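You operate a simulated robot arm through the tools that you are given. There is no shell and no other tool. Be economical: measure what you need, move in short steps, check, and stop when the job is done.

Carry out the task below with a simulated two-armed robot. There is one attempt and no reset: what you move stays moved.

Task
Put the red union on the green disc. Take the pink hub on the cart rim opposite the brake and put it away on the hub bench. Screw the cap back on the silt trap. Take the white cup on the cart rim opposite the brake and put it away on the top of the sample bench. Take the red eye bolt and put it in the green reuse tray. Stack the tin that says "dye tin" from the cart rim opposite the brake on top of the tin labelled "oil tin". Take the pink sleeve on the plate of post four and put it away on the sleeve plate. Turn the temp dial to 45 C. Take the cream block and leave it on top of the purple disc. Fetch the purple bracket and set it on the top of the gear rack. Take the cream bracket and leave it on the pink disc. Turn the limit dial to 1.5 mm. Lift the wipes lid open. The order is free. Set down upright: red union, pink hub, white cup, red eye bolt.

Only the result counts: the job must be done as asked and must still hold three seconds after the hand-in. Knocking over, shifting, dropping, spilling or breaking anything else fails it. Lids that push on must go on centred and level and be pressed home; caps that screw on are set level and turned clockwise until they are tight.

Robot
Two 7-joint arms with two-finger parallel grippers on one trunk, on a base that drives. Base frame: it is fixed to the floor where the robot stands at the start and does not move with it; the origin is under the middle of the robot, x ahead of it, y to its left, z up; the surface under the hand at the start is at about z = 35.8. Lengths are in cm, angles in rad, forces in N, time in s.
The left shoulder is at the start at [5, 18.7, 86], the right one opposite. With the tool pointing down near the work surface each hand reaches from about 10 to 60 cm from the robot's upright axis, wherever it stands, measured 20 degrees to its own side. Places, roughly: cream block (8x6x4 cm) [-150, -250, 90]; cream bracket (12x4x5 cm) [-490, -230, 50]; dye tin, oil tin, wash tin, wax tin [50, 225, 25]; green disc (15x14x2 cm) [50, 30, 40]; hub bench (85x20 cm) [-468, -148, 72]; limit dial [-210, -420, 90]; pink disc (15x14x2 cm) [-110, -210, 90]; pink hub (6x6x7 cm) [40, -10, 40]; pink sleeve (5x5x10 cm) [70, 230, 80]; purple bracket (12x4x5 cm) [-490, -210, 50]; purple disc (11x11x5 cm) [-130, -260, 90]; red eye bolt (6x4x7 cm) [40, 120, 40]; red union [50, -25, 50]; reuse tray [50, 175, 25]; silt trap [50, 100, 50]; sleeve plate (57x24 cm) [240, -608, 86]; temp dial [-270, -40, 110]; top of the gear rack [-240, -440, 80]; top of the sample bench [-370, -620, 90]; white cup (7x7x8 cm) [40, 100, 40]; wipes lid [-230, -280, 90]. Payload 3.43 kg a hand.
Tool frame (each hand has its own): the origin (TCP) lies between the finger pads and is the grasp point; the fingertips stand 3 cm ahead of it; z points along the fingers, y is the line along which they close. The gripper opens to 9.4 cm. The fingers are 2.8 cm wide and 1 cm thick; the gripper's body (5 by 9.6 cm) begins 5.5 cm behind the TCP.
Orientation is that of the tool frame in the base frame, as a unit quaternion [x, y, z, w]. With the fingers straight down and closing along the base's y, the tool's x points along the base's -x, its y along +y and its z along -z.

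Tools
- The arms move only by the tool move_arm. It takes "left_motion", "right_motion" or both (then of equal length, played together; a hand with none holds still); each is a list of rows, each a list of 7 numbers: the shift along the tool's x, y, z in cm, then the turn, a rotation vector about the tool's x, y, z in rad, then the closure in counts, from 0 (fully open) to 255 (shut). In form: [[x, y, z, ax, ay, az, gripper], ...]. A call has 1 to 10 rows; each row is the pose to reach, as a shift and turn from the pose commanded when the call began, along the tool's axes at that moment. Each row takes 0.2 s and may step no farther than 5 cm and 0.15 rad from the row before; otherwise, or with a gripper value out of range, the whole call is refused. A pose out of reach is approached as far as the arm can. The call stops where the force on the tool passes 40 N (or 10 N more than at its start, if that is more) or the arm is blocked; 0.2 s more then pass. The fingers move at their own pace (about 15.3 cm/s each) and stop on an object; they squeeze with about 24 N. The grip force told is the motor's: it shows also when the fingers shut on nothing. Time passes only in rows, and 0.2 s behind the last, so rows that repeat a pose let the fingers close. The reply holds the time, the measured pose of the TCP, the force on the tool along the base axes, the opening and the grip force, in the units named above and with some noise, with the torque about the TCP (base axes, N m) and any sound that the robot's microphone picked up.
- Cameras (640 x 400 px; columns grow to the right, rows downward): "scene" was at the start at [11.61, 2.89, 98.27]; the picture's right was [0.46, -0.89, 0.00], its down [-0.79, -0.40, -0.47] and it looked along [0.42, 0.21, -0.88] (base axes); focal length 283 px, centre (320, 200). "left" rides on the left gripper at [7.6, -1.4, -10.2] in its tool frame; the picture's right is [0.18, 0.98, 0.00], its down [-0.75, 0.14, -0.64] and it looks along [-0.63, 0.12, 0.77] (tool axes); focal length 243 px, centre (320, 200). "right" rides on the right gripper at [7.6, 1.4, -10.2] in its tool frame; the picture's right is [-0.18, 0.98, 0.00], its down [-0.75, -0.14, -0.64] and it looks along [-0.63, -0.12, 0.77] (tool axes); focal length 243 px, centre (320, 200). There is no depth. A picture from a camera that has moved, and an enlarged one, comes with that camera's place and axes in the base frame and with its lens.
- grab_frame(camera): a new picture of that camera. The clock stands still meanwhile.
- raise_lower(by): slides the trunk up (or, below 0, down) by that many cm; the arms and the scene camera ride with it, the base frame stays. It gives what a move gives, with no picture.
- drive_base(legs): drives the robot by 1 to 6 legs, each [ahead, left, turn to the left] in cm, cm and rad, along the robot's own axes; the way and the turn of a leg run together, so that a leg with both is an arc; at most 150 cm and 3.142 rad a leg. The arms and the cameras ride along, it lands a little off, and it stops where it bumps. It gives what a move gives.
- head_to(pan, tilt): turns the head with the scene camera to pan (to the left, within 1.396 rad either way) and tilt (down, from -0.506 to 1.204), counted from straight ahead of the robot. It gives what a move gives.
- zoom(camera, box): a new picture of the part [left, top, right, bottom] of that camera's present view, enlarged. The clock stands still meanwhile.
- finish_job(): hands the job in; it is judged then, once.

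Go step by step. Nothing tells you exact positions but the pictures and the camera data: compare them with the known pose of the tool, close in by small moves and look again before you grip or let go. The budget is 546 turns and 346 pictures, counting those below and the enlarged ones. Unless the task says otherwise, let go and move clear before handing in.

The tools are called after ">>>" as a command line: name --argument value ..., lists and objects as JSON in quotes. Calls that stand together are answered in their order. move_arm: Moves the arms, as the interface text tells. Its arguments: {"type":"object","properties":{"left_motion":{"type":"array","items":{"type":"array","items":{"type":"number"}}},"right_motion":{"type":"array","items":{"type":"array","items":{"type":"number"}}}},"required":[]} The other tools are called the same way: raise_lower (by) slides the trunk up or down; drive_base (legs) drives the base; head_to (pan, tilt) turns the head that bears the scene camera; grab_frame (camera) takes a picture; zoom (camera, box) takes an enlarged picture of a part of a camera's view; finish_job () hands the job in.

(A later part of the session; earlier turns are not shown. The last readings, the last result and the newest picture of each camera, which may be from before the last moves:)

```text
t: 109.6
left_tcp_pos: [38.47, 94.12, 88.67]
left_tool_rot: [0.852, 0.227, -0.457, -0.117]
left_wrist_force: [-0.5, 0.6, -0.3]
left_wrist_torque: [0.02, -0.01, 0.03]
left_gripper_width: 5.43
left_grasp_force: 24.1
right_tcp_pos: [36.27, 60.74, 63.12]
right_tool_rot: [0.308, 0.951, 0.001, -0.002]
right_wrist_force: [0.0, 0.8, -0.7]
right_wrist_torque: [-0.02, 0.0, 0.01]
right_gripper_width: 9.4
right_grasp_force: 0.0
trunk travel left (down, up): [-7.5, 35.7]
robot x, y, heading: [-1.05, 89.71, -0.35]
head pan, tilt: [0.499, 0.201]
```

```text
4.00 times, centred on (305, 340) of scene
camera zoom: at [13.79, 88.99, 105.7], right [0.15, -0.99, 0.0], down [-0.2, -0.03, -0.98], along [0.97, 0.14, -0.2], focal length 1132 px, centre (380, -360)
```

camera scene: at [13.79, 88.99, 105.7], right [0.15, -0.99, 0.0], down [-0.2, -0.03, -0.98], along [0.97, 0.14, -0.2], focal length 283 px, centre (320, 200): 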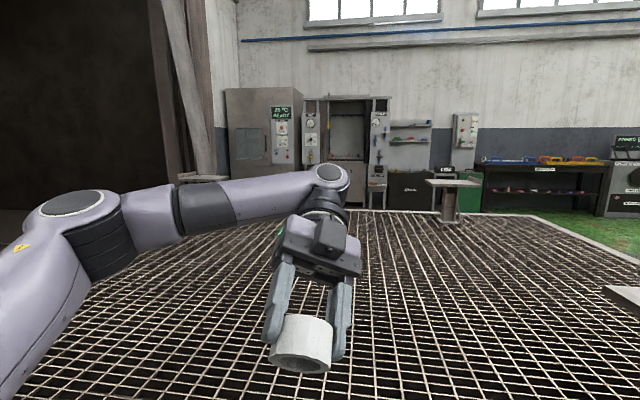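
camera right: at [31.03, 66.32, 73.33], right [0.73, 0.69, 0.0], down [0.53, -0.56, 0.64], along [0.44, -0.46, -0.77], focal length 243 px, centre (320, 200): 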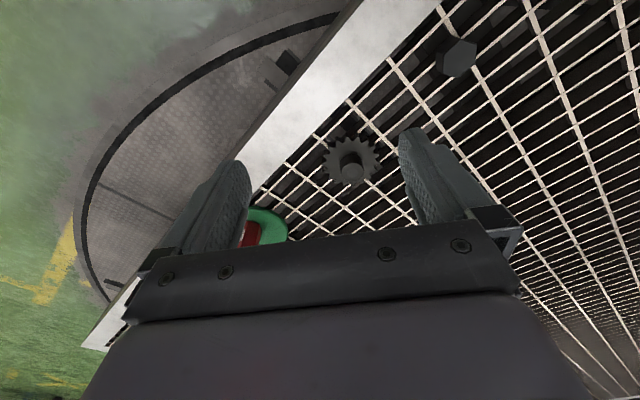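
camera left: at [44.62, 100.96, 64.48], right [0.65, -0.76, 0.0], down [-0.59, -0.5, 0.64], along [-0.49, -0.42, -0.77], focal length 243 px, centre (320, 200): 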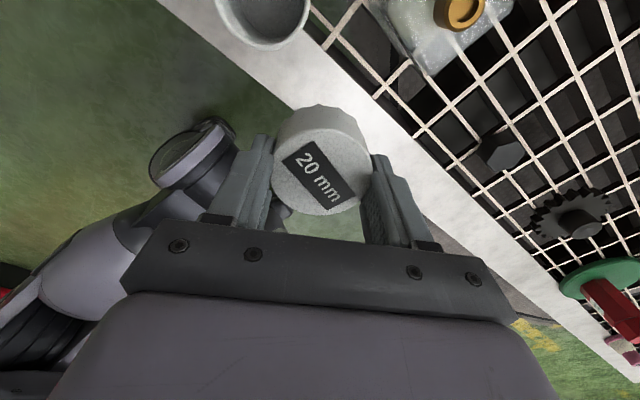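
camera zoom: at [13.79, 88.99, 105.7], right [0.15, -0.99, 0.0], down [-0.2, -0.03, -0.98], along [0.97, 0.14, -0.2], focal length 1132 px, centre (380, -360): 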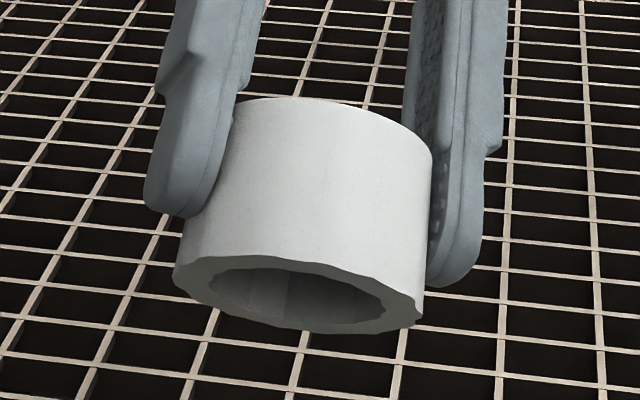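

The white cap's bore (~3.8 cm) is far wider than the neck (~2.3 cm) — probably a decoy. The black hex piece near y≈75 may be the real cap; look at it closely.

>>> head_to --pan 0.2 --tilt 0.8

>>> grab_frame --camera "scene"

>>> zoom --camera "right" --box '[300, 0, 640, 200]'

```text
t: 110.6
left_tcp_pos: [38.48, 94.08, 88.53]
left_tool_rot: [0.852, 0.226, -0.457, -0.119]
left_wrist_force: [-0.4, 0.5, -0.1]
left_wrist_torque: [0.0, 0.0, 0.0]
left_gripper_width: 5.4
left_grasp_force: 23.5
right_tcp_pos: [36.3, 60.74, 63.06]
right_tool_rot: [0.309, 0.951, 0.001, -0.001]
right_wrist_force: [-0.8, 1.4, -0.3]
right_wrist_torque: [-0.03, 0.03, 0.0]
right_gripper_width: 9.39
right_grasp_force: 0.0
trunk travel left (down, up): [-7.5, 35.7]
robot x, y, heading: [-1.11, 89.63, -0.352]
head pan, tilt: [0.201, 0.799]
```

```text
263 pictures are left
camera scene: at [12.55, 86.42, 100.35], right [-0.15, -0.99, 0.0], down [-0.71, 0.11, -0.7], along [0.69, -0.11, -0.72], focal length 283 px, centre (320, 200)
```

scene: 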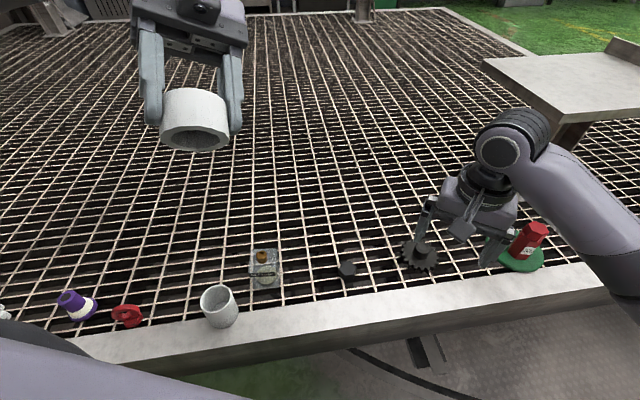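

```text
1.88 times, centred on (470, 100) of right
camera zoom: at [31.03, 66.34, 73.33], right [0.73, 0.69, 0.0], down [0.53, -0.56, 0.64], along [0.44, -0.46, -0.77], focal length 457 px, centre (38, 388)
```

zoom: 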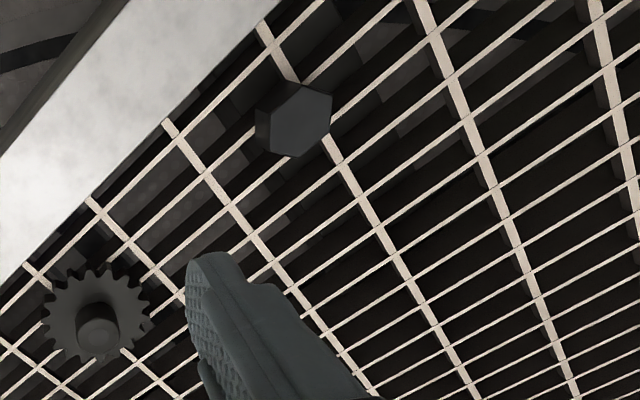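

The black hex piece (~5 cm) could be the actual cap. First I'll return the white cap to its original spot at [53.8,112].

>>> move_arm --left_motion '[[4.6, 0.3, 0.7, -0.054, 0.095, 0, 255], [9.2, 0.6, 1.4, -0.107, 0.19, 0, 255], [13.8, 0.9, 2.1, -0.161, 0.286, 0, 255], [18.4, 1.2, 2.8, -0.215, 0.381, 0, 255], [23, 1.6, 3.5, -0.268, 0.476, 0, 255], [27.6, 1.9, 4.2, -0.322, 0.571, 0, 255], [32.2, 2.2, 4.9, -0.376, 0.667, 0, 255], [36.8, 2.5, 5.6, -0.43, 0.762, 0, 255], [41.3, 2.8, 6.35, -0.483, 0.857, 0, 255], [41.3, 2.8, 6.35, -0.483, 0.857, 0, 255]]'

```text
t: 112.8
left_tcp_pos: [53.31, 112.05, 53.99]
left_tool_rot: [0.967, 0.254, -0.002, -0.002]
left_wrist_force: [-0.2, -0.5, -0.6]
left_wrist_torque: [0.01, 0.03, 0.02]
left_gripper_width: 5.43
left_grasp_force: 23.7
right_tcp_pos: [36.23, 60.84, 63.08]
right_tool_rot: [0.308, 0.951, 0.0, -0.001]
right_wrist_force: [0.7, 0.1, 0.0]
right_wrist_torque: [0.01, 0.03, 0.02]
right_gripper_width: 9.39
right_grasp_force: 0.0
trunk travel left (down, up): [-7.5, 35.7]
robot x, y, heading: [-0.96, 89.67, -0.355]
head pan, tilt: [0.201, 0.799]
```

>>> move_arm --left_motion '[[0.39, 0.22, 4, 0, 0, 0, 255], [0.39, 0.22, 8, 0, 0, 0, 255], [0.39, 0.22, 11.5, 0, 0, 0, 255], [0.39, 0.22, 13, 0, 0, 0, 255], [0.39, 0.22, 13.5, 0, 0, 0, 255], [0.39, 0.22, 13.9, 0, 0, 0, 255]]'

```text
t: 114.2
left_tcp_pos: [53.72, 112.09, 39.96]
left_tool_rot: [0.967, 0.255, -0.002, -0.002]
left_wrist_force: [0.5, -0.5, -0.8]
left_wrist_torque: [-0.05, 0.03, -0.01]
left_gripper_width: 5.38
left_grasp_force: 23.9
right_tcp_pos: [36.2, 60.63, 63.05]
right_tool_rot: [0.309, 0.951, 0.001, -0.001]
right_wrist_force: [-0.1, 0.5, 0.2]
right_wrist_torque: [0.03, 0.03, 0.01]
right_gripper_width: 9.41
right_grasp_force: 0.1
trunk travel left (down, up): [-7.5, 35.7]
robot x, y, heading: [-1.06, 89.15, -0.349]
head pan, tilt: [0.201, 0.799]
```

>>> move_arm --left_motion '[[0, 0, 0.15, 0, 0, 0, 255], [0, 0, 0.3, 0, 0, 0, 255], [0, 0, 0.3, 0, 0, 0, 255]]'

```text
t: 115.0
left_tcp_pos: [53.85, 112.01, 39.75]
left_tool_rot: [0.967, 0.255, -0.001, -0.002]
left_wrist_force: [-2.6, -0.1, 7.9]
left_wrist_torque: [-0.05, -0.09, 0.0]
left_gripper_width: 5.4
left_grasp_force: 24.1
right_tcp_pos: [36.29, 60.73, 63.12]
right_tool_rot: [0.309, 0.951, 0.001, 0.0]
right_wrist_force: [-0.7, -0.3, 0.2]
right_wrist_torque: [0.0, -0.01, -0.01]
right_gripper_width: 9.43
right_grasp_force: 0.2
trunk travel left (down, up): [-7.5, 35.7]
robot x, y, heading: [-0.99, 89.93, -0.351]
head pan, tilt: [0.201, 0.799]
```

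>>> move_arm --left_motion '[[0, 0, -0.2, 0, 0, 0, 100], [0, 0, -0.2, 0, 0, 0, 0], [0, 0, -4, 0, 0, 0, 0], [0, 0, -8.5, 0, 0, 0, 0], [0, 0, -13, 0, 0, 0, 0], [0, 0, -16, 0, 0, 0, 0]]'

>>> move_arm --left_motion '[[-2.5, 2.7, 0, 0, 0, -0.14, 0], [-5.1, 5.4, 0, 0, 0, -0.28, 0], [-7.6, 8.1, 0, 0, 0, -0.42, 0], [-10.2, 10.8, 0, 0, 0, -0.56, 0], [-12.7, 13.5, 0, 0, 0, -0.7, 0], [-15.2, 16.2, 0, 0, 0, -0.84, 0], [-17.8, 18.9, 0, 0, 0, -0.98, 0], [-20.3, 21.6, 0, 0, 0, -1.12, 0], [-22.9, 24.3, 0, 0, 0, -1.26, 0], [-25.4, 27, 0, 0, 0, -1.4, 0]]'

>>> grab_frame --camera "left"

>>> grab_frame --camera "scene"

```text
t: 116.4
left_tcp_pos: [53.93, 112.1, 55.99]
left_tool_rot: [0.967, 0.255, -0.002, -0.002]
left_wrist_force: [-0.2, 0.3, 0.1]
left_wrist_torque: [0.03, 0.02, -0.01]
left_gripper_width: 9.38
left_grasp_force: 0.0
right_tcp_pos: [36.25, 60.8, 63.05]
right_tool_rot: [0.308, 0.951, 0.0, -0.001]
right_wrist_force: [-0.2, 0.5, -0.3]
right_wrist_torque: [0.01, 0.0, 0.01]
right_gripper_width: 9.41
right_grasp_force: 0.2
trunk travel left (down, up): [-7.5, 35.7]
robot x, y, heading: [-0.75, 89.63, -0.352]
head pan, tilt: [0.201, 0.799]
```

```text
t: 118.6
left_tcp_pos: [45.23, 75.76, 55.54]
left_tool_rot: [0.574, 0.819, 0.0, -0.003]
left_wrist_force: [-0.5, -0.5, 0.0]
left_wrist_torque: [-0.02, 0.0, -0.01]
left_gripper_width: 9.42
left_grasp_force: 0.0
right_tcp_pos: [36.32, 60.83, 63.0]
right_tool_rot: [0.307, 0.952, 0.0, -0.001]
right_wrist_force: [-0.5, 0.7, 0.3]
right_wrist_torque: [0.01, 0.01, -0.01]
right_gripper_width: 9.38
right_grasp_force: 0.1
trunk travel left (down, up): [-7.5, 35.7]
robot x, y, heading: [-1.01, 89.88, -0.354]
head pan, tilt: [0.201, 0.799]
```

```text
261 pictures are left
camera left: at [41.44, 82.32, 66.01], right [0.86, 0.51, 0.0], down [0.39, -0.66, 0.64], along [0.32, -0.55, -0.77], focal length 243 px, centre (320, 200)
```

left: 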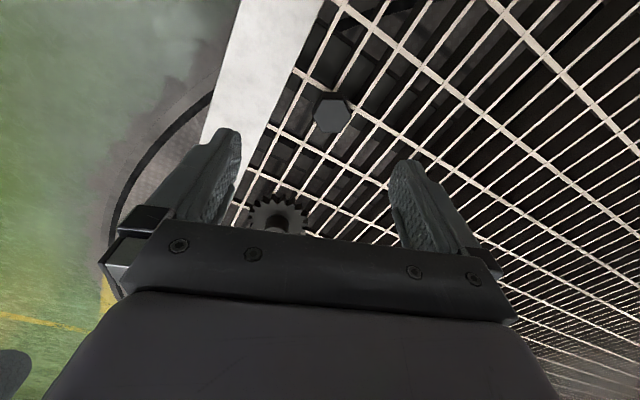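

```text
260 pictures are left
camera scene: at [12.55, 86.42, 100.35], right [-0.15, -0.99, 0.0], down [-0.71, 0.11, -0.7], along [0.69, -0.11, -0.72], focal length 283 px, centre (320, 200)
```

scene: 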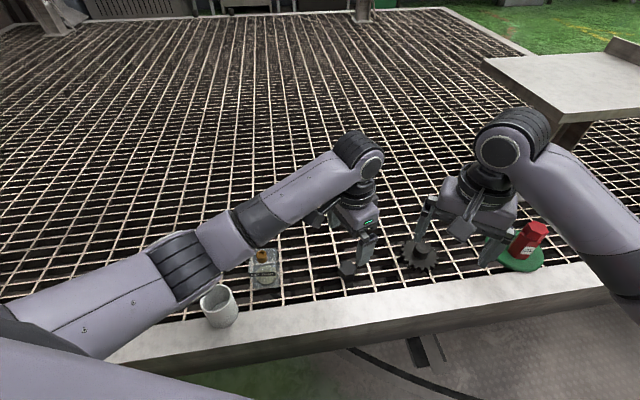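

>>> zoom --camera "left" --box '[240, 60, 400, 240]'

>>> zoom --camera "scene" --box '[180, 230, 380, 340]'

```text
2.22 times, centred on (320, 150) of left
camera zoom: at [41.44, 82.32, 66.01], right [0.86, 0.51, 0.0], down [0.39, -0.66, 0.64], along [0.32, -0.55, -0.77], focal length 539 px, centre (320, 311)
```

zoom: 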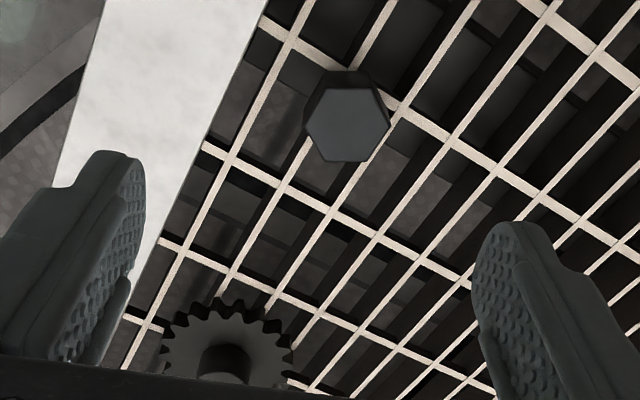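

```text
3.20 times, centred on (280, 285) of scene
camera zoom: at [12.55, 86.42, 100.35], right [-0.15, -0.99, 0.0], down [-0.71, 0.11, -0.7], along [0.69, -0.11, -0.72], focal length 906 px, centre (448, -72)
```

zoom: 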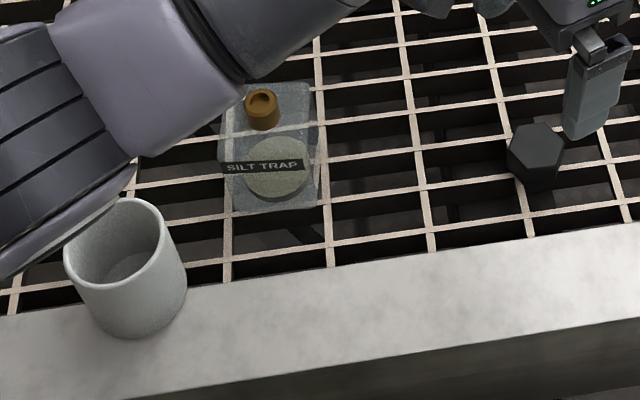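

I'll test-grip the hex piece: line up with its flats, descend part way, check.

>>> move_arm --left_motion '[[-1, 0.9, 3, 0, 0, 0.12, 0], [-2.1, 1.8, 6, 0, 0, 0.24, 0], [-2.1, 1.8, 9, 0, 0, 0.337, 0], [-2.1, 1.8, 9, 0, 0, 0.337, 0]]'

>>> zoom --camera "left" --box '[240, 60, 400, 240]'

```text
t: 119.6
left_tcp_pos: [47.58, 74.54, 46.68]
left_tool_rot: [0.706, 0.709, 0.0, -0.004]
left_wrist_force: [-0.9, 0.0, -0.4]
left_wrist_torque: [0.01, 0.01, 0.0]
left_gripper_width: 9.38
left_grasp_force: 0.0
right_tcp_pos: [36.24, 60.74, 63.1]
right_tool_rot: [0.309, 0.951, 0.001, -0.001]
right_wrist_force: [0.3, -1.4, 0.1]
right_wrist_torque: [0.01, -0.01, 0.0]
right_gripper_width: 9.41
right_grasp_force: 0.1
trunk travel left (down, up): [-7.5, 35.7]
robot x, y, heading: [-0.96, 89.78, -0.356]
head pan, tilt: [0.201, 0.799]
```

```text
2.22 times, centred on (320, 150) of left
camera zoom: at [46.06, 81.99, 56.98], right [0.98, 0.19, 0.0], down [0.15, -0.75, 0.64], along [0.12, -0.63, -0.77], focal length 539 px, centre (320, 311)
```

zoom: 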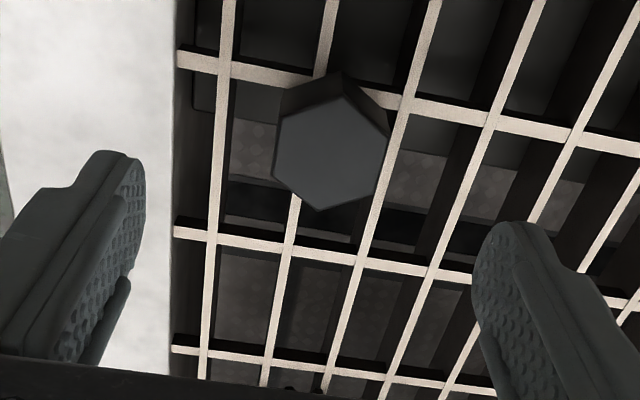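

>>> move_arm --left_motion '[[0, 0.25, 3, 0, 0, 0, 0], [0, 0.25, 6.3, 0, 0, 0, 0], [0, 0.25, 6.3, 0, 0, 0, 100], [0, 0.25, 6.3, 0, 0, 0, 255], [0, 0.25, 6.3, 0, 0, 0, 255]]'

>>> move_arm --left_motion '[[0, 0, -1, 0, 0, 0, 255], [0, 0, -4, 0, 0, 0, 255], [0, 0, -8, 0, 0, 0, 255], [0, 0, -12, 0, 0, 0, 255], [0, 0, -12, 0, 0, 0, 255]]'

>>> zoom --camera "left" --box '[240, 60, 400, 240]'

>>> zoom --camera "scene" --box '[280, 180, 440, 300]'

```text
t: 120.8
left_tcp_pos: [47.49, 74.6, 40.38]
left_tool_rot: [0.705, 0.709, -0.001, -0.003]
left_wrist_force: [-0.8, -0.4, 0.7]
left_wrist_torque: [-0.01, -0.03, 0.01]
left_gripper_width: 3.92
left_grasp_force: 24.0
right_tcp_pos: [36.29, 60.81, 63.08]
right_tool_rot: [0.308, 0.951, 0.0, -0.001]
right_wrist_force: [-0.3, -0.3, -0.5]
right_wrist_torque: [0.01, -0.03, 0.0]
right_gripper_width: 9.41
right_grasp_force: 0.0
trunk travel left (down, up): [-7.5, 35.7]
robot x, y, heading: [-0.82, 89.44, -0.351]
head pan, tilt: [0.201, 0.799]
```

```text
t: 122.0
left_tcp_pos: [47.71, 74.66, 52.35]
left_tool_rot: [0.704, 0.71, -0.001, -0.004]
left_wrist_force: [0.0, -0.3, -1.5]
left_wrist_torque: [0.02, 0.02, -0.02]
left_gripper_width: 3.94
left_grasp_force: 24.0
right_tcp_pos: [36.25, 60.77, 63.12]
right_tool_rot: [0.308, 0.951, 0.0, 0.0]
right_wrist_force: [-0.5, -0.2, 0.1]
right_wrist_torque: [-0.02, 0.0, 0.02]
right_gripper_width: 9.42
right_grasp_force: 0.2
trunk travel left (down, up): [-7.5, 35.7]
robot x, y, heading: [-0.81, 89.42, -0.353]
head pan, tilt: [0.201, 0.799]
```

```text
2.22 times, centred on (320, 150) of left
camera zoom: at [46.26, 82.16, 62.63], right [0.98, 0.19, 0.0], down [0.15, -0.75, 0.64], along [0.12, -0.63, -0.77], focal length 539 px, centre (320, 311)
```

zoom: 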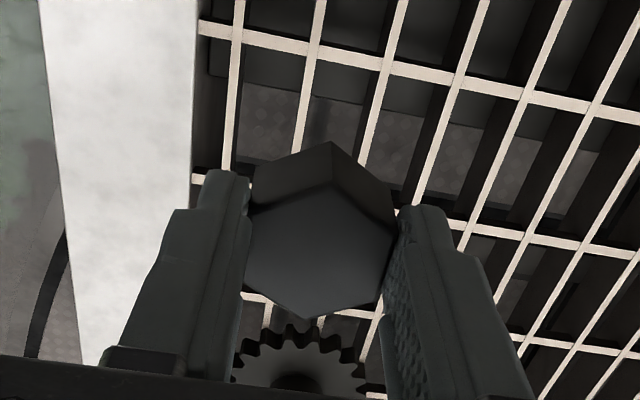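

```text
3.33 times, centred on (360, 240) of scene
camera zoom: at [12.54, 86.41, 100.35], right [-0.15, -0.99, 0.0], down [-0.71, 0.11, -0.7], along [0.69, -0.11, -0.72], focal length 944 px, centre (187, 67)
```

zoom: 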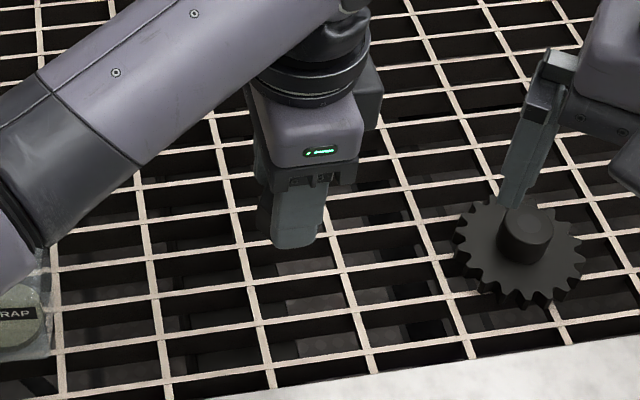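

Tilt it toward the head camera to see its underside.

>>> move_arm --left_motion '[[1, 0, -4.5, 0, 0, 0, 255], [2, 0, -9, 0.1, 0, 0, 255], [4, 0, -13.5, 0.22, 0, 0, 255], [6, 0, -18, 0.34, 0, 0, 255], [8, 0, -22, 0.46, 0, 0, 255], [10, 0, -26, 0.58, 0, 0, 255], [12, 0, -29, 0.7, 0, 0, 255], [13, 0, -32, 0.82, 0, 0, 255], [14, 0, -34, 0.94, 0, 0, 255]]'

>>> head_to --pan 0.35 --tilt 0.3

>>> grab_frame --camera "scene"

```text
t: 124.0
left_tcp_pos: [43.31, 88.93, 83.82]
left_tool_rot: [0.626, 0.634, -0.323, -0.32]
left_wrist_force: [0.0, -0.4, -0.6]
left_wrist_torque: [-0.04, 0.01, 0.0]
left_gripper_width: 3.91
left_grasp_force: 24.3
left hand out of reach, approached as far as the arm can: row 8, 9
right_tcp_pos: [36.34, 60.78, 63.03]
right_tool_rot: [0.308, 0.951, 0.0, -0.001]
right_wrist_force: [0.6, -0.6, -0.2]
right_wrist_torque: [-0.01, -0.01, -0.02]
right_gripper_width: 9.39
right_grasp_force: 0.1
trunk travel left (down, up): [-7.5, 35.7]
robot x, y, heading: [-1.1, 89.65, -0.353]
head pan, tilt: [0.201, 0.799]
```

```text
t: 124.9
left_tcp_pos: [43.4, 88.82, 83.91]
left_tool_rot: [0.627, 0.633, -0.322, -0.32]
left_wrist_force: [0.5, -0.2, -0.8]
left_wrist_torque: [0.0, -0.02, -0.02]
left_gripper_width: 3.94
left_grasp_force: 23.8
right_tcp_pos: [36.26, 60.72, 62.97]
right_tool_rot: [0.309, 0.951, 0.0, -0.001]
right_wrist_force: [0.4, 0.1, 0.0]
right_wrist_torque: [0.0, -0.01, 0.02]
right_gripper_width: 9.39
right_grasp_force: 0.1
trunk travel left (down, up): [-7.5, 35.7]
robot x, y, heading: [-0.78, 89.95, -0.357]
head pan, tilt: [0.351, 0.3]
```

```text
254 pictures are left
camera scene: at [13.91, 87.61, 104.77], right [0.0, -1.0, 0.0], down [-0.3, 0.0, -0.95], along [0.95, 0.0, -0.3], focal length 283 px, centre (320, 200)
```

scene: 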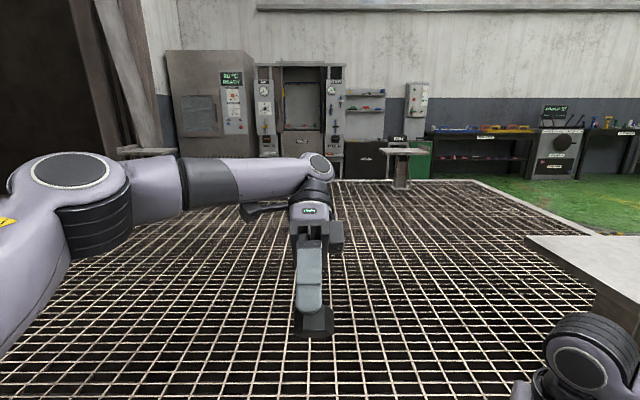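

>>> zoom --camera "scene" --box '[270, 270, 360, 360]'

```text
4.44 times, centred on (315, 315) of scene
camera zoom: at [13.91, 87.61, 104.77], right [0.0, -1.0, 0.0], down [-0.3, 0.0, -0.95], along [0.95, 0.0, -0.3], focal length 1258 px, centre (342, -311)
```

zoom: 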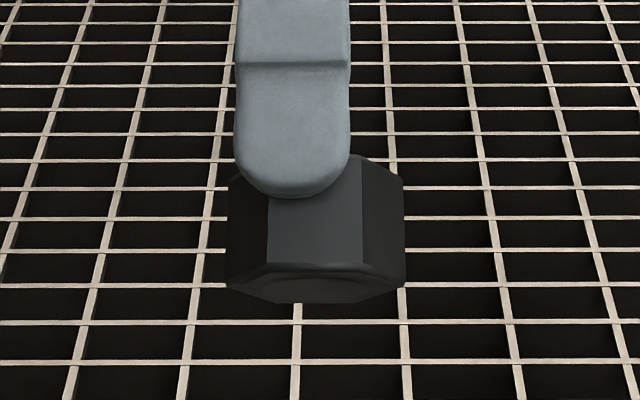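

>>> zoom --camera "scene" --box '[298, 318, 332, 340]'

```text
16.00 times, centred on (315, 329) of scene
camera zoom: at [13.91, 87.61, 104.77], right [0.0, -1.0, 0.0], down [-0.3, 0.0, -0.95], along [0.95, 0.0, -0.3], focal length 4530 px, centre (400, -1864)
```

zoom: 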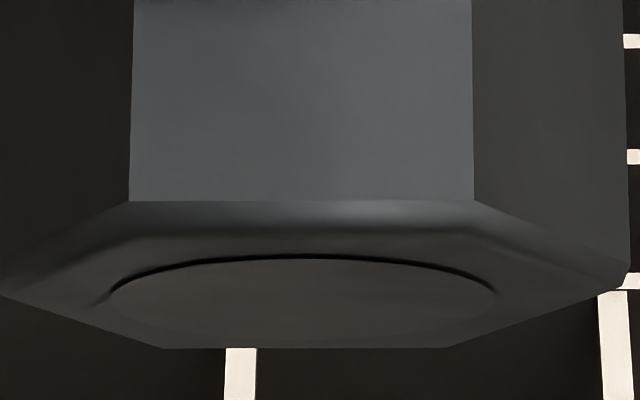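

That has a ~2.7 cm bore, matching the neck: the black hex cap is the right one. Bring it level over the neck.

>>> move_arm --left_motion '[[0.6, 3.4, 1.4, -0.118, 0, 0.001, 255], [1.3, 6.8, 2.9, -0.236, 0.001, 0.002, 255], [2, 10.2, 4.4, -0.354, 0.001, 0.003, 255], [2.6, 13.6, 5.8, -0.472, 0.002, 0.004, 255], [3.3, 17, 7.3, -0.59, 0.002, 0.005, 255], [4, 20.4, 8.8, -0.708, 0.002, 0.006, 255], [4.6, 23.8, 10.3, -0.826, 0.003, 0.007, 255], [5.2, 27.2, 11.7, -0.943, 0.003, 0.008, 255], [5.2, 27.2, 11.7, -0.943, 0.003, 0.008, 255]]'

>>> grab_frame --camera "left"

>>> head_to --pan 0.45 --tilt 0.9

>>> zoom --camera "scene" --box '[270, 160, 350, 260]'

```text
t: 126.9
left_tcp_pos: [49.92, 94.4, 54.7]
left_tool_rot: [0.708, 0.706, 0.001, 0.0]
left_wrist_force: [0.1, -0.7, -0.2]
left_wrist_torque: [0.0, 0.03, -0.03]
left_gripper_width: 3.94
left_grasp_force: 24.1
right_tcp_pos: [36.33, 60.76, 62.88]
right_tool_rot: [0.309, 0.951, 0.0, -0.001]
right_wrist_force: [-0.5, -0.3, 0.3]
right_wrist_torque: [0.02, 0.03, 0.01]
right_gripper_width: 9.41
right_grasp_force: 0.1
trunk travel left (down, up): [-7.5, 35.7]
robot x, y, heading: [-0.79, 89.73, -0.351]
head pan, tilt: [0.351, 0.3]
```

```text
251 pictures are left
camera left: at [48.45, 101.82, 64.98], right [0.98, 0.18, 0.0], down [0.14, -0.76, 0.64], along [0.12, -0.63, -0.77], focal length 243 px, centre (320, 200)
```

left: 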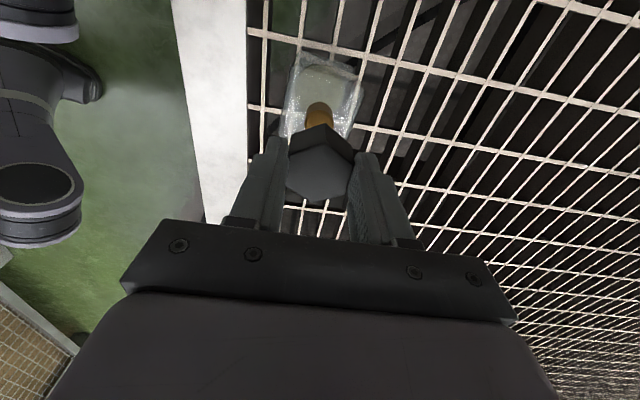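

```text
t: 127.9
left_tcp_pos: [49.88, 94.23, 54.69]
left_tool_rot: [0.707, 0.707, 0.001, -0.002]
left_wrist_force: [0.9, -0.8, 0.0]
left_wrist_torque: [0.02, 0.01, 0.0]
left_gripper_width: 3.94
left_grasp_force: 24.2
right_tcp_pos: [36.3, 60.75, 62.94]
right_tool_rot: [0.308, 0.951, -0.001, -0.001]
right_wrist_force: [0.1, 0.7, 0.0]
right_wrist_torque: [-0.01, 0.02, 0.01]
right_gripper_width: 9.39
right_grasp_force: 0.0
trunk travel left (down, up): [-7.5, 35.7]
robot x, y, heading: [-0.95, 89.69, -0.351]
head pan, tilt: [0.45, 0.901]
```

```text
4.00 times, centred on (310, 210) of scene
camera zoom: at [12.09, 88.37, 99.56], right [0.1, -1.0, 0.0], down [-0.78, -0.08, -0.62], along [0.62, 0.06, -0.78], focal length 1132 px, centre (360, 160)
```

zoom: 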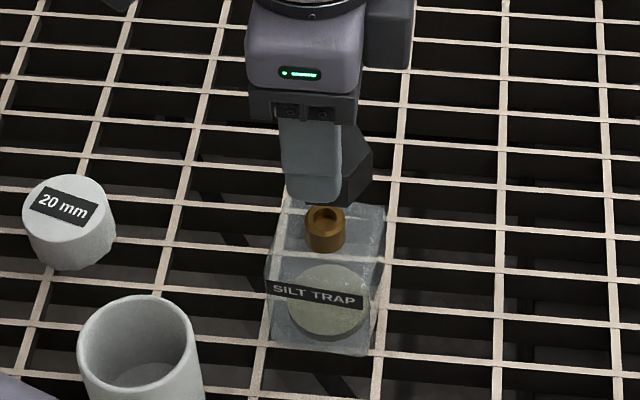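

>>> move_arm --left_motion '[[-0.1, 0, 0, 0, 0, -0.15, 255], [-0.1, 0, 0, 0, 0, -0.3, 255], [-0.1, 0, 0, 0, 0, -0.45, 255], [-0.1, 0, 0, 0, 0, -0.6, 255], [-0.1, 0, 0, 0, 0, -0.75, 255], [-0.1, 0, 0, 0, 0, -0.9, 255], [-0.1, 0, 0, 0, 0, -1.05, 255], [-0.1, 0, 2, 0, 0, -1.15, 255], [-0.1, 0, 3.5, 0, 0, -1.15, 255]]'

>>> grab_frame --camera "left"

>>> zoom --camera "scene" --box '[270, 160, 350, 260]'

```text
t: 129.9
left_tcp_pos: [49.85, 94.12, 51.28]
left_tool_rot: [0.208, 0.978, 0.001, -0.001]
left_wrist_force: [0.0, 0.0, -1.2]
left_wrist_torque: [-0.02, 0.01, 0.01]
left_gripper_width: 3.91
left_grasp_force: 23.6
right_tcp_pos: [36.35, 60.76, 62.98]
right_tool_rot: [0.308, 0.951, 0.0, -0.002]
right_wrist_force: [0.2, -0.2, 0.1]
right_wrist_torque: [0.03, -0.01, 0.01]
right_gripper_width: 9.4
right_grasp_force: 0.2
trunk travel left (down, up): [-7.5, 35.7]
robot x, y, heading: [-1.1, 89.88, -0.351]
head pan, tilt: [0.45, 0.901]
```

```text
249 pictures are left
camera left: at [42.28, 95.9, 61.56], right [0.23, 0.97, 0.0], down [0.75, -0.18, 0.64], along [0.62, -0.15, -0.77], focal length 243 px, centre (320, 200)
```

left: 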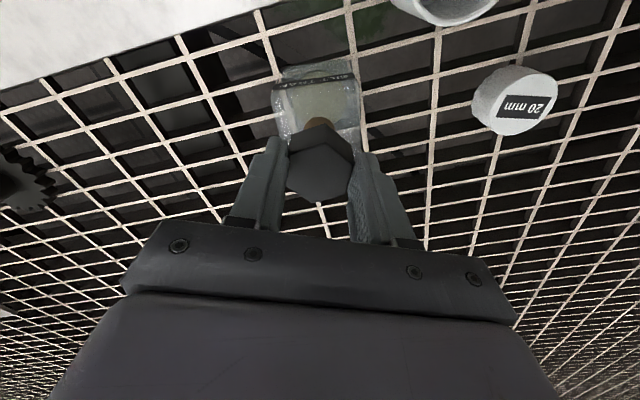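

```text
4.00 times, centred on (310, 210) of scene
camera zoom: at [12.08, 88.37, 99.56], right [0.1, -1.0, 0.0], down [-0.78, -0.08, -0.62], along [0.62, 0.06, -0.78], focal length 1132 px, centre (360, 160)
```

zoom: 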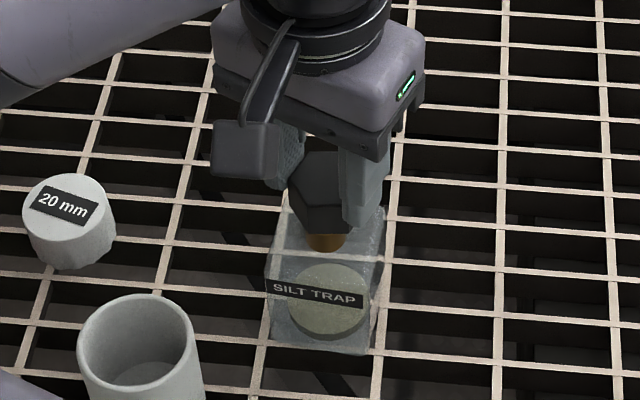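

>>> move_arm --left_motion '[[0, 0, 0.3, 0, 0, 0, 255], [0, 0, 0.6, 0, 0, 0, 255], [0, 0, 0.9, 0, 0, 0, 255], [0, 0, 1.2, 0, 0, 0, 255]]'

```text
t: 130.9
left_tcp_pos: [49.97, 94.22, 50.38]
left_tool_rot: [0.209, 0.978, 0.0, 0.003]
left_wrist_force: [3.7, -0.5, 24.9]
left_wrist_torque: [0.06, 0.12, -0.03]
left_gripper_width: 3.97
left_grasp_force: 23.9
right_tcp_pos: [36.08, 60.8, 63.15]
right_tool_rot: [0.308, 0.951, 0.001, 0.001]
right_wrist_force: [-0.2, 0.4, 0.6]
right_wrist_torque: [-0.03, 0.01, 0.01]
right_gripper_width: 9.37
right_grasp_force: 0.0
trunk travel left (down, up): [-7.5, 35.7]
robot x, y, heading: [-1.43, 89.99, -0.352]
head pan, tilt: [0.45, 0.901]
```

Contact right at the predicted neck height. Relax the push slightly and turn clockwise.

>>> move_arm --left_motion '[[0, 0, -0.15, 0, 0, 0, 255], [0, 0, -0.15, 0, 0, 0.15, 255], [0, 0, -0.15, 0, 0, 0.3, 255], [0, 0, -0.1, 0, 0, 0.45, 255], [0, 0, -0.1, 0, 0, 0.6, 255], [0, 0, -0.05, 0, 0, 0.75, 255], [0, 0, 0, 0, 0, 0.9, 255], [0, 0, 0, 0, 0, 1.05, 255], [0, 0, 0.05, 0, 0, 1.2, 255], [0, 0, 0.1, 0, 0, 1.35, 255]]'

```text
t: 133.1
left_tcp_pos: [49.93, 94.19, 49.95]
left_tool_rot: [0.775, 0.631, 0.001, -0.002]
left_wrist_force: [0.5, 1.7, -0.3]
left_wrist_torque: [0.07, -0.03, 0.01]
left_gripper_width: 3.94
left_grasp_force: 24.0
right_tcp_pos: [36.28, 60.72, 63.06]
right_tool_rot: [0.308, 0.951, 0.001, -0.001]
right_wrist_force: [1.7, 0.9, 0.0]
right_wrist_torque: [0.02, 0.03, -0.04]
right_gripper_width: 9.4
right_grasp_force: 0.1
trunk travel left (down, up): [-7.5, 35.7]
robot x, y, heading: [-1.26, 89.36, -0.352]
head pan, tilt: [0.45, 0.901]
```

It's descending now with no force. Continue turning.

>>> move_arm --left_motion '[[0, 0, 0.05, 0, 0, 0.15, 255], [0, 0, 0.1, 0, 0, 0.3, 255], [0, 0, 0.15, 0, 0, 0.45, 255], [0, 0, 0.2, 0, 0, 0.6, 255], [0, 0, 0.25, 0, 0, 0.75, 255], [0, 0, 0.25, 0, 0, 0.75, 255]]'

```text
t: 134.5
left_tcp_pos: [49.82, 94.28, 49.76]
left_tool_rot: [0.953, 0.304, 0.0, -0.001]
left_wrist_force: [0.1, 0.1, 0.3]
left_wrist_torque: [0.02, -0.01, -0.01]
left_gripper_width: 3.94
left_grasp_force: 24.0
right_tcp_pos: [36.43, 60.75, 62.92]
right_tool_rot: [0.309, 0.951, 0.001, -0.001]
right_wrist_force: [-0.2, -0.4, -0.3]
right_wrist_torque: [-0.03, 0.03, 0.0]
right_gripper_width: 9.39
right_grasp_force: 0.0
trunk travel left (down, up): [-7.5, 35.7]
robot x, y, heading: [-0.95, 89.47, -0.352]
head pan, tilt: [0.45, 0.901]
```

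>>> move_arm --left_motion '[[0, 0, 0.15, 0, 0, 0, 255], [0, 0, 0.3, 0, 0, 0, 255], [0, 0, 0.3, 0, 0, 0, 255]]'

```text
t: 135.3
left_tcp_pos: [49.89, 94.26, 49.37]
left_tool_rot: [0.953, 0.305, 0.0, -0.002]
left_wrist_force: [1.3, -0.7, 0.5]
left_wrist_torque: [0.01, -0.05, -0.01]
left_gripper_width: 3.94
left_grasp_force: 24.3
right_tcp_pos: [36.39, 60.7, 63.05]
right_tool_rot: [0.308, 0.951, 0.001, 0.0]
right_wrist_force: [0.2, -0.4, -0.5]
right_wrist_torque: [-0.02, -0.01, 0.01]
right_gripper_width: 9.39
right_grasp_force: 0.0
trunk travel left (down, up): [-7.5, 35.7]
robot x, y, heading: [-0.89, 89.88, -0.352]
head pan, tilt: [0.45, 0.901]
```

>>> move_arm --left_motion '[[0, 0, 0.2, 0, 0, 0, 255], [0, 0, 0.4, 0, 0, 0, 255], [0, 0, 0.6, 0, 0, 0, 255], [0, 0, 0.8, 0, 0, 0, 255], [0, 0, 1.0, 0, 0, 0, 255]]'

>>> zoom --camera "scene" --box '[270, 160, 350, 260]'

```text
t: 136.5
left_tcp_pos: [49.91, 94.17, 48.71]
left_tool_rot: [0.952, 0.306, 0.003, 0.0]
left_wrist_force: [4.2, 2.3, 19.8]
left_wrist_torque: [-0.25, 0.38, -0.03]
left_gripper_width: 3.98
left_grasp_force: 24.5
right_tcp_pos: [36.31, 60.8, 63.02]
right_tool_rot: [0.308, 0.951, 0.001, 0.0]
right_wrist_force: [0.7, -0.4, -0.8]
right_wrist_torque: [0.01, 0.02, 0.02]
right_gripper_width: 9.4
right_grasp_force: 0.1
trunk travel left (down, up): [-7.5, 35.7]
robot x, y, heading: [-1.09, 89.67, -0.357]
head pan, tilt: [0.45, 0.901]
```

```text
4.00 times, centred on (310, 210) of scene
camera zoom: at [11.99, 88.38, 99.6], right [0.1, -1.0, 0.0], down [-0.78, -0.08, -0.62], along [0.62, 0.06, -0.78], focal length 1132 px, centre (360, 160)
```

zoom: 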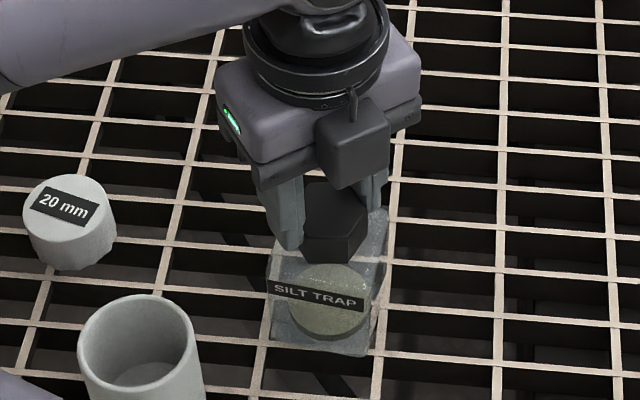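

>>> move_arm --left_motion '[[0, 0, -0.35, 0, 0, 0, 255], [0, 0, -0.35, 0, 0, 0, 90], [0, 0, -0.35, 0, 0, 0, 60], [0, 0, -0.35, 0, 0, -0.15, 60], [0, 0, -0.35, 0, 0, -0.3, 60], [0, 0, -0.35, 0, 0, -0.45, 60], [0, 0, -0.35, 0, 0, -0.6, 60], [0, 0, -0.35, 0, 0, -0.75, 60], [0, 0, -0.35, 0, 0, -0.9, 60], [0, 0, -0.35, 0, 0, -1.05, 60]]'

>>> zoom --camera "left" --box '[220, 40, 420, 240]'

>>> zoom --camera "scene" --box '[280, 190, 340, 250]'

```text
t: 138.7
left_tcp_pos: [49.82, 94.2, 48.68]
left_tool_rot: [0.67, 0.743, 0.002, -0.002]
left_wrist_force: [0.1, -1.0, -1.1]
left_wrist_torque: [0.06, 0.01, 0.02]
left_gripper_width: 7.17
left_grasp_force: 0.0
right_tcp_pos: [36.4, 60.79, 63.09]
right_tool_rot: [0.308, 0.951, 0.0, -0.001]
right_wrist_force: [-0.3, -0.5, 0.0]
right_wrist_torque: [0.01, -0.01, -0.01]
right_gripper_width: 9.4
right_grasp_force: 0.1
trunk travel left (down, up): [-7.5, 35.7]
robot x, y, heading: [-0.95, 89.8, -0.357]
head pan, tilt: [0.45, 0.901]
```

```text
2.00 times, centred on (320, 140) of left
camera zoom: at [47.64, 101.53, 59.06], right [0.96, 0.28, 0.0], down [0.22, -0.74, 0.64], along [0.18, -0.61, -0.77], focal length 485 px, centre (320, 320)
```

zoom: 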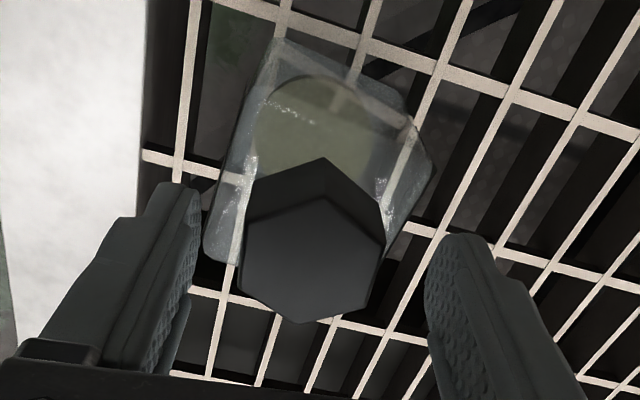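

```text
6.67 times, centred on (310, 220) of scene
camera zoom: at [12.08, 88.37, 99.56], right [0.1, -1.0, 0.0], down [-0.78, -0.08, -0.62], along [0.62, 0.06, -0.78], focal length 1887 px, centre (387, 67)
```

zoom: 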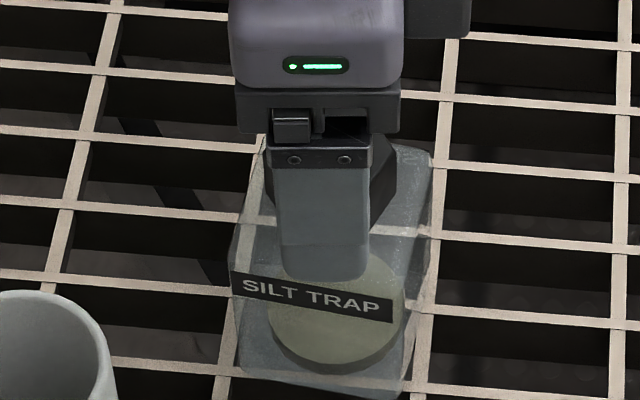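

>>> move_arm --left_motion '[[0, 0, 0, 0, 0, -0.15, 60], [0, 0, 0, 0, 0, -0.3, 60], [0, 0, 0, 0, 0, -0.45, 60], [0, 0, 0, 0, 0, -0.6, 60], [0, 0, 0, 0, 0, -0.75, 60], [0, 0, 0, 0, 0, -0.9, 60], [0, 0, 0, 0, 0, -1.044, 60], [0, 0, 0, 0, 0, -1.044, 255], [0, 0, 0, 0, 0, -1.044, 255]]'

>>> move_arm --left_motion '[[0, 0, 0.1, 0, 0, 0.15, 255], [0, 0, 0.15, 0, 0, 0.3, 255], [0, 0, 0.15, 0, 0, 0.45, 255], [0, 0, 0.15, 0, 0, 0.6, 255], [0, 0, 0.2, 0, 0, 0.75, 255], [0, 0, 0.2, 0, 0, 0.9, 255], [0, 0, 0.2, 0, 0, 1.05, 255], [0, 0, 0.2, 0, 0, 1.2, 255], [0, 0, 0.25, 0, 0, 1.35, 255], [0, 0, 0.25, 0, 0, 1.5, 255]]'

```text
t: 140.7
left_tcp_pos: [49.73, 94.19, 48.56]
left_tool_rot: [0.211, 0.977, 0.001, -0.001]
left_wrist_force: [-1.2, -0.6, 0.3]
left_wrist_torque: [0.03, -0.03, 0.04]
left_gripper_width: 3.95
left_grasp_force: 24.3
right_tcp_pos: [36.22, 60.72, 62.98]
right_tool_rot: [0.308, 0.951, 0.0, -0.001]
right_wrist_force: [0.2, -0.8, 0.3]
right_wrist_torque: [0.0, 0.0, 0.02]
right_gripper_width: 9.38
right_grasp_force: 0.1
trunk travel left (down, up): [-7.5, 35.7]
robot x, y, heading: [-1.05, 89.84, -0.349]
head pan, tilt: [0.45, 0.901]
```

```text
t: 142.9
left_tcp_pos: [49.85, 94.32, 48.7]
left_tool_rot: [0.822, 0.569, 0.002, -0.001]
left_wrist_force: [-3.7, 3.1, 14.5]
left_wrist_torque: [0.28, -0.14, -0.03]
left_gripper_width: 3.93
left_grasp_force: 23.9
right_tcp_pos: [36.26, 60.75, 63.06]
right_tool_rot: [0.308, 0.951, 0.0, 0.0]
right_wrist_force: [0.0, -0.3, -0.6]
right_wrist_torque: [0.01, -0.04, 0.01]
right_gripper_width: 9.4
right_grasp_force: 0.0
trunk travel left (down, up): [-7.5, 35.7]
robot x, y, heading: [-0.95, 89.58, -0.355]
head pan, tilt: [0.45, 0.901]
```

Turn done without torque rising. Let me release, lift clear and look at how the cap sits.

>>> move_arm --left_motion '[[0, 0, -0.3, 0, 0, 0, 255], [0, 0, -0.3, 0, 0, 0, 60], [0, 0, -0.3, 0, 0, 0, 60], [0, 0, -4, 0, 0, 0, 60], [0, 0, -8, 0, 0, 0, 60], [0, 0, -12, 0, 0, 0, 60], [4, 0, -14, 0, 0, 0, 60], [8, 0, -14, 0, 0, 0, 60]]'

>>> zoom --camera "scene" --box '[280, 190, 340, 250]'

>>> grab_frame --camera "left"

```text
t: 144.7
left_tcp_pos: [52.76, 101.68, 62.66]
left_tool_rot: [0.822, 0.57, 0.0, -0.001]
left_wrist_force: [-0.1, -0.2, -0.4]
left_wrist_torque: [0.03, -0.02, 0.0]
left_gripper_width: 7.18
left_grasp_force: 0.0
right_tcp_pos: [36.28, 60.81, 63.1]
right_tool_rot: [0.308, 0.951, 0.0, 0.0]
right_wrist_force: [0.6, 0.2, -0.2]
right_wrist_torque: [0.0, -0.01, 0.03]
right_gripper_width: 9.39
right_grasp_force: 0.1
trunk travel left (down, up): [-7.5, 35.7]
robot x, y, heading: [-1.03, 89.53, -0.349]
head pan, tilt: [0.45, 0.901]
```

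```text
6.67 times, centred on (310, 220) of scene
camera zoom: at [12.08, 88.36, 99.55], right [0.1, -1.0, 0.0], down [-0.78, -0.08, -0.62], along [0.62, 0.06, -0.78], focal length 1887 px, centre (387, 67)
```

zoom: 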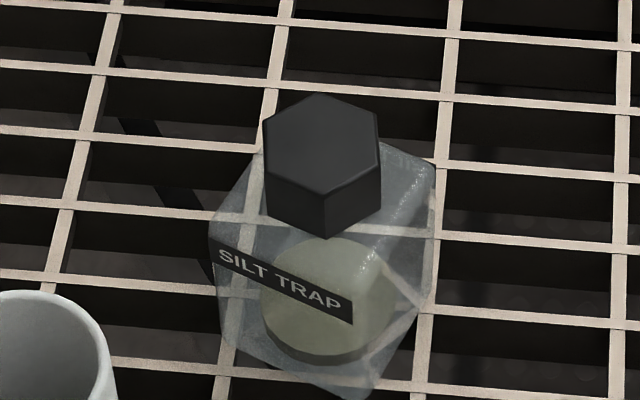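

```text
243 pictures are left
camera left: at [54.07, 109.18, 73.0], right [0.99, -0.17, 0.0], down [-0.13, -0.76, 0.64], along [-0.11, -0.63, -0.77], focal length 243 px, centre (320, 200)
```

left: 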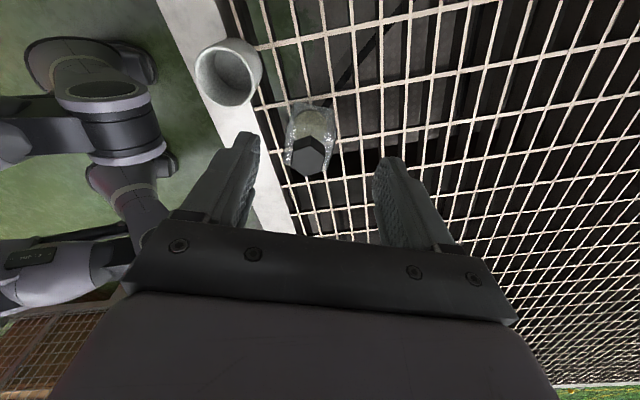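

The jar itself turned ~20° at the end, meaning the cap grips it (tight). I'll verify by gripping the cap and pulling up slightly.

>>> move_arm --left_motion '[[-4, 0, 0, 0, 0, 0, 60], [-8, 0, 2, 0, 0, 0, 60], [-8, 0, 6, 0, 0, 0, 60], [-8, 0, 10, 0, 0, 0, 60], [-8, 0, 13.7, 0, 0, 0, 60], [-8, 0, 13.7, 0, 0, 0, 255], [-8, 0, 13.7, 0, 0, 0, 255], [-8, 0, 13.7, 0, 0, 0, 255]]'

>>> move_arm --left_motion '[[0, 0, -0.3, 0, 0, 0, 255], [0, 0, -0.6, 0, 0, 0, 255], [0, 0, -0.6, 0, 0, 0, 255]]'

```text
t: 146.5
left_tcp_pos: [50.03, 94.23, 48.79]
left_tool_rot: [0.821, 0.571, 0.0, -0.002]
left_wrist_force: [-0.7, -0.2, -0.6]
left_wrist_torque: [0.01, 0.0, 0.02]
left_gripper_width: 3.91
left_grasp_force: 24.0
right_tcp_pos: [36.35, 60.72, 63.13]
right_tool_rot: [0.308, 0.951, 0.0, -0.001]
right_wrist_force: [-0.4, 0.6, 0.1]
right_wrist_torque: [0.01, 0.01, 0.02]
right_gripper_width: 9.4
right_grasp_force: 0.0
trunk travel left (down, up): [-7.5, 35.7]
robot x, y, heading: [-1.01, 89.64, -0.353]
head pan, tilt: [0.45, 0.901]
```

```text
t: 147.3
left_tcp_pos: [49.95, 94.21, 49.44]
left_tool_rot: [0.821, 0.571, 0.001, -0.002]
left_wrist_force: [1.2, -0.1, -3.1]
left_wrist_torque: [-0.01, 0.0, -0.01]
left_gripper_width: 3.94
left_grasp_force: 24.0
right_tcp_pos: [36.26, 60.78, 63.02]
right_tool_rot: [0.309, 0.951, 0.0, -0.001]
right_wrist_force: [0.0, -0.8, -0.1]
right_wrist_torque: [0.0, -0.04, 0.01]
right_gripper_width: 9.4
right_grasp_force: 0.1
trunk travel left (down, up): [-7.5, 35.7]
robot x, y, heading: [-0.83, 89.76, -0.351]
head pan, tilt: [0.45, 0.901]
```

>>> move_arm --left_motion '[[0, 0, -0.5, 0, 0, 0, 255], [0, 0, -1, 0, 0, 0, 255], [0, 0, -1, 0, 0, 0, 255]]'

>>> zoom --camera "scene" --box '[270, 180, 350, 260]'

```text
t: 148.1
left_tcp_pos: [49.93, 94.12, 50.35]
left_tool_rot: [0.822, 0.57, 0.0, -0.002]
left_wrist_force: [0.0, -0.3, -2.6]
left_wrist_torque: [0.02, 0.05, 0.0]
left_gripper_width: 3.94
left_grasp_force: 23.9
right_tcp_pos: [36.38, 60.88, 63.02]
right_tool_rot: [0.308, 0.951, 0.001, -0.002]
right_wrist_force: [0.1, -0.4, 0.7]
right_wrist_torque: [0.02, 0.0, 0.01]
right_gripper_width: 9.39
right_grasp_force: 0.0
trunk travel left (down, up): [-7.5, 35.7]
robot x, y, heading: [-0.81, 89.97, -0.353]
head pan, tilt: [0.45, 0.901]
```

```text
5.00 times, centred on (310, 220) of scene
camera zoom: at [12.1, 88.37, 99.55], right [0.1, -1.0, 0.0], down [-0.78, -0.08, -0.62], along [0.62, 0.06, -0.78], focal length 1416 px, centre (370, 100)
```

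zoom: 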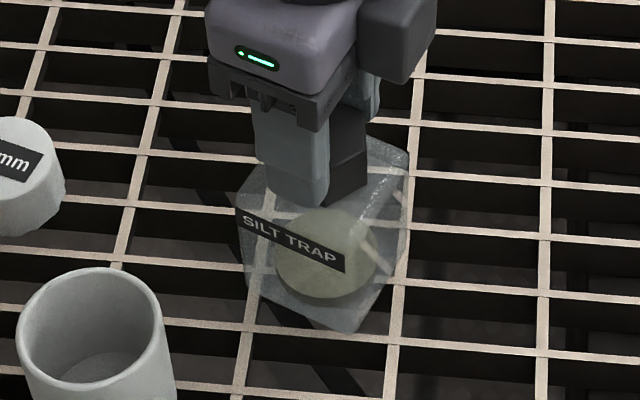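

The jar lifts with the cap: threaded. Lower it back and give a final firm clockwise turn with more down-force to ensure it is tight.

>>> move_arm --left_motion '[[0, 0, 1.2, 0, 0, 0, 255], [0, 0, 1.6, 0, 0, 0, 255], [0, 0, 2.0, 0, 0, 0, 255], [0, 0, 2.0, 0, 0, 0, 255]]'

```text
t: 149.1
left_tcp_pos: [49.87, 94.32, 48.63]
left_tool_rot: [0.821, 0.571, 0.002, 0.0]
left_wrist_force: [-4.6, 4.6, 17.3]
left_wrist_torque: [0.23, 0.33, -0.01]
left_gripper_width: 3.95
left_grasp_force: 23.5
right_tcp_pos: [36.25, 60.88, 63.13]
right_tool_rot: [0.308, 0.951, 0.0, 0.001]
right_wrist_force: [-0.2, 0.3, -0.6]
right_wrist_torque: [-0.01, -0.07, 0.0]
right_gripper_width: 9.38
right_grasp_force: 0.2
trunk travel left (down, up): [-7.5, 35.7]
robot x, y, heading: [-0.98, 89.88, -0.352]
head pan, tilt: [0.45, 0.901]
```

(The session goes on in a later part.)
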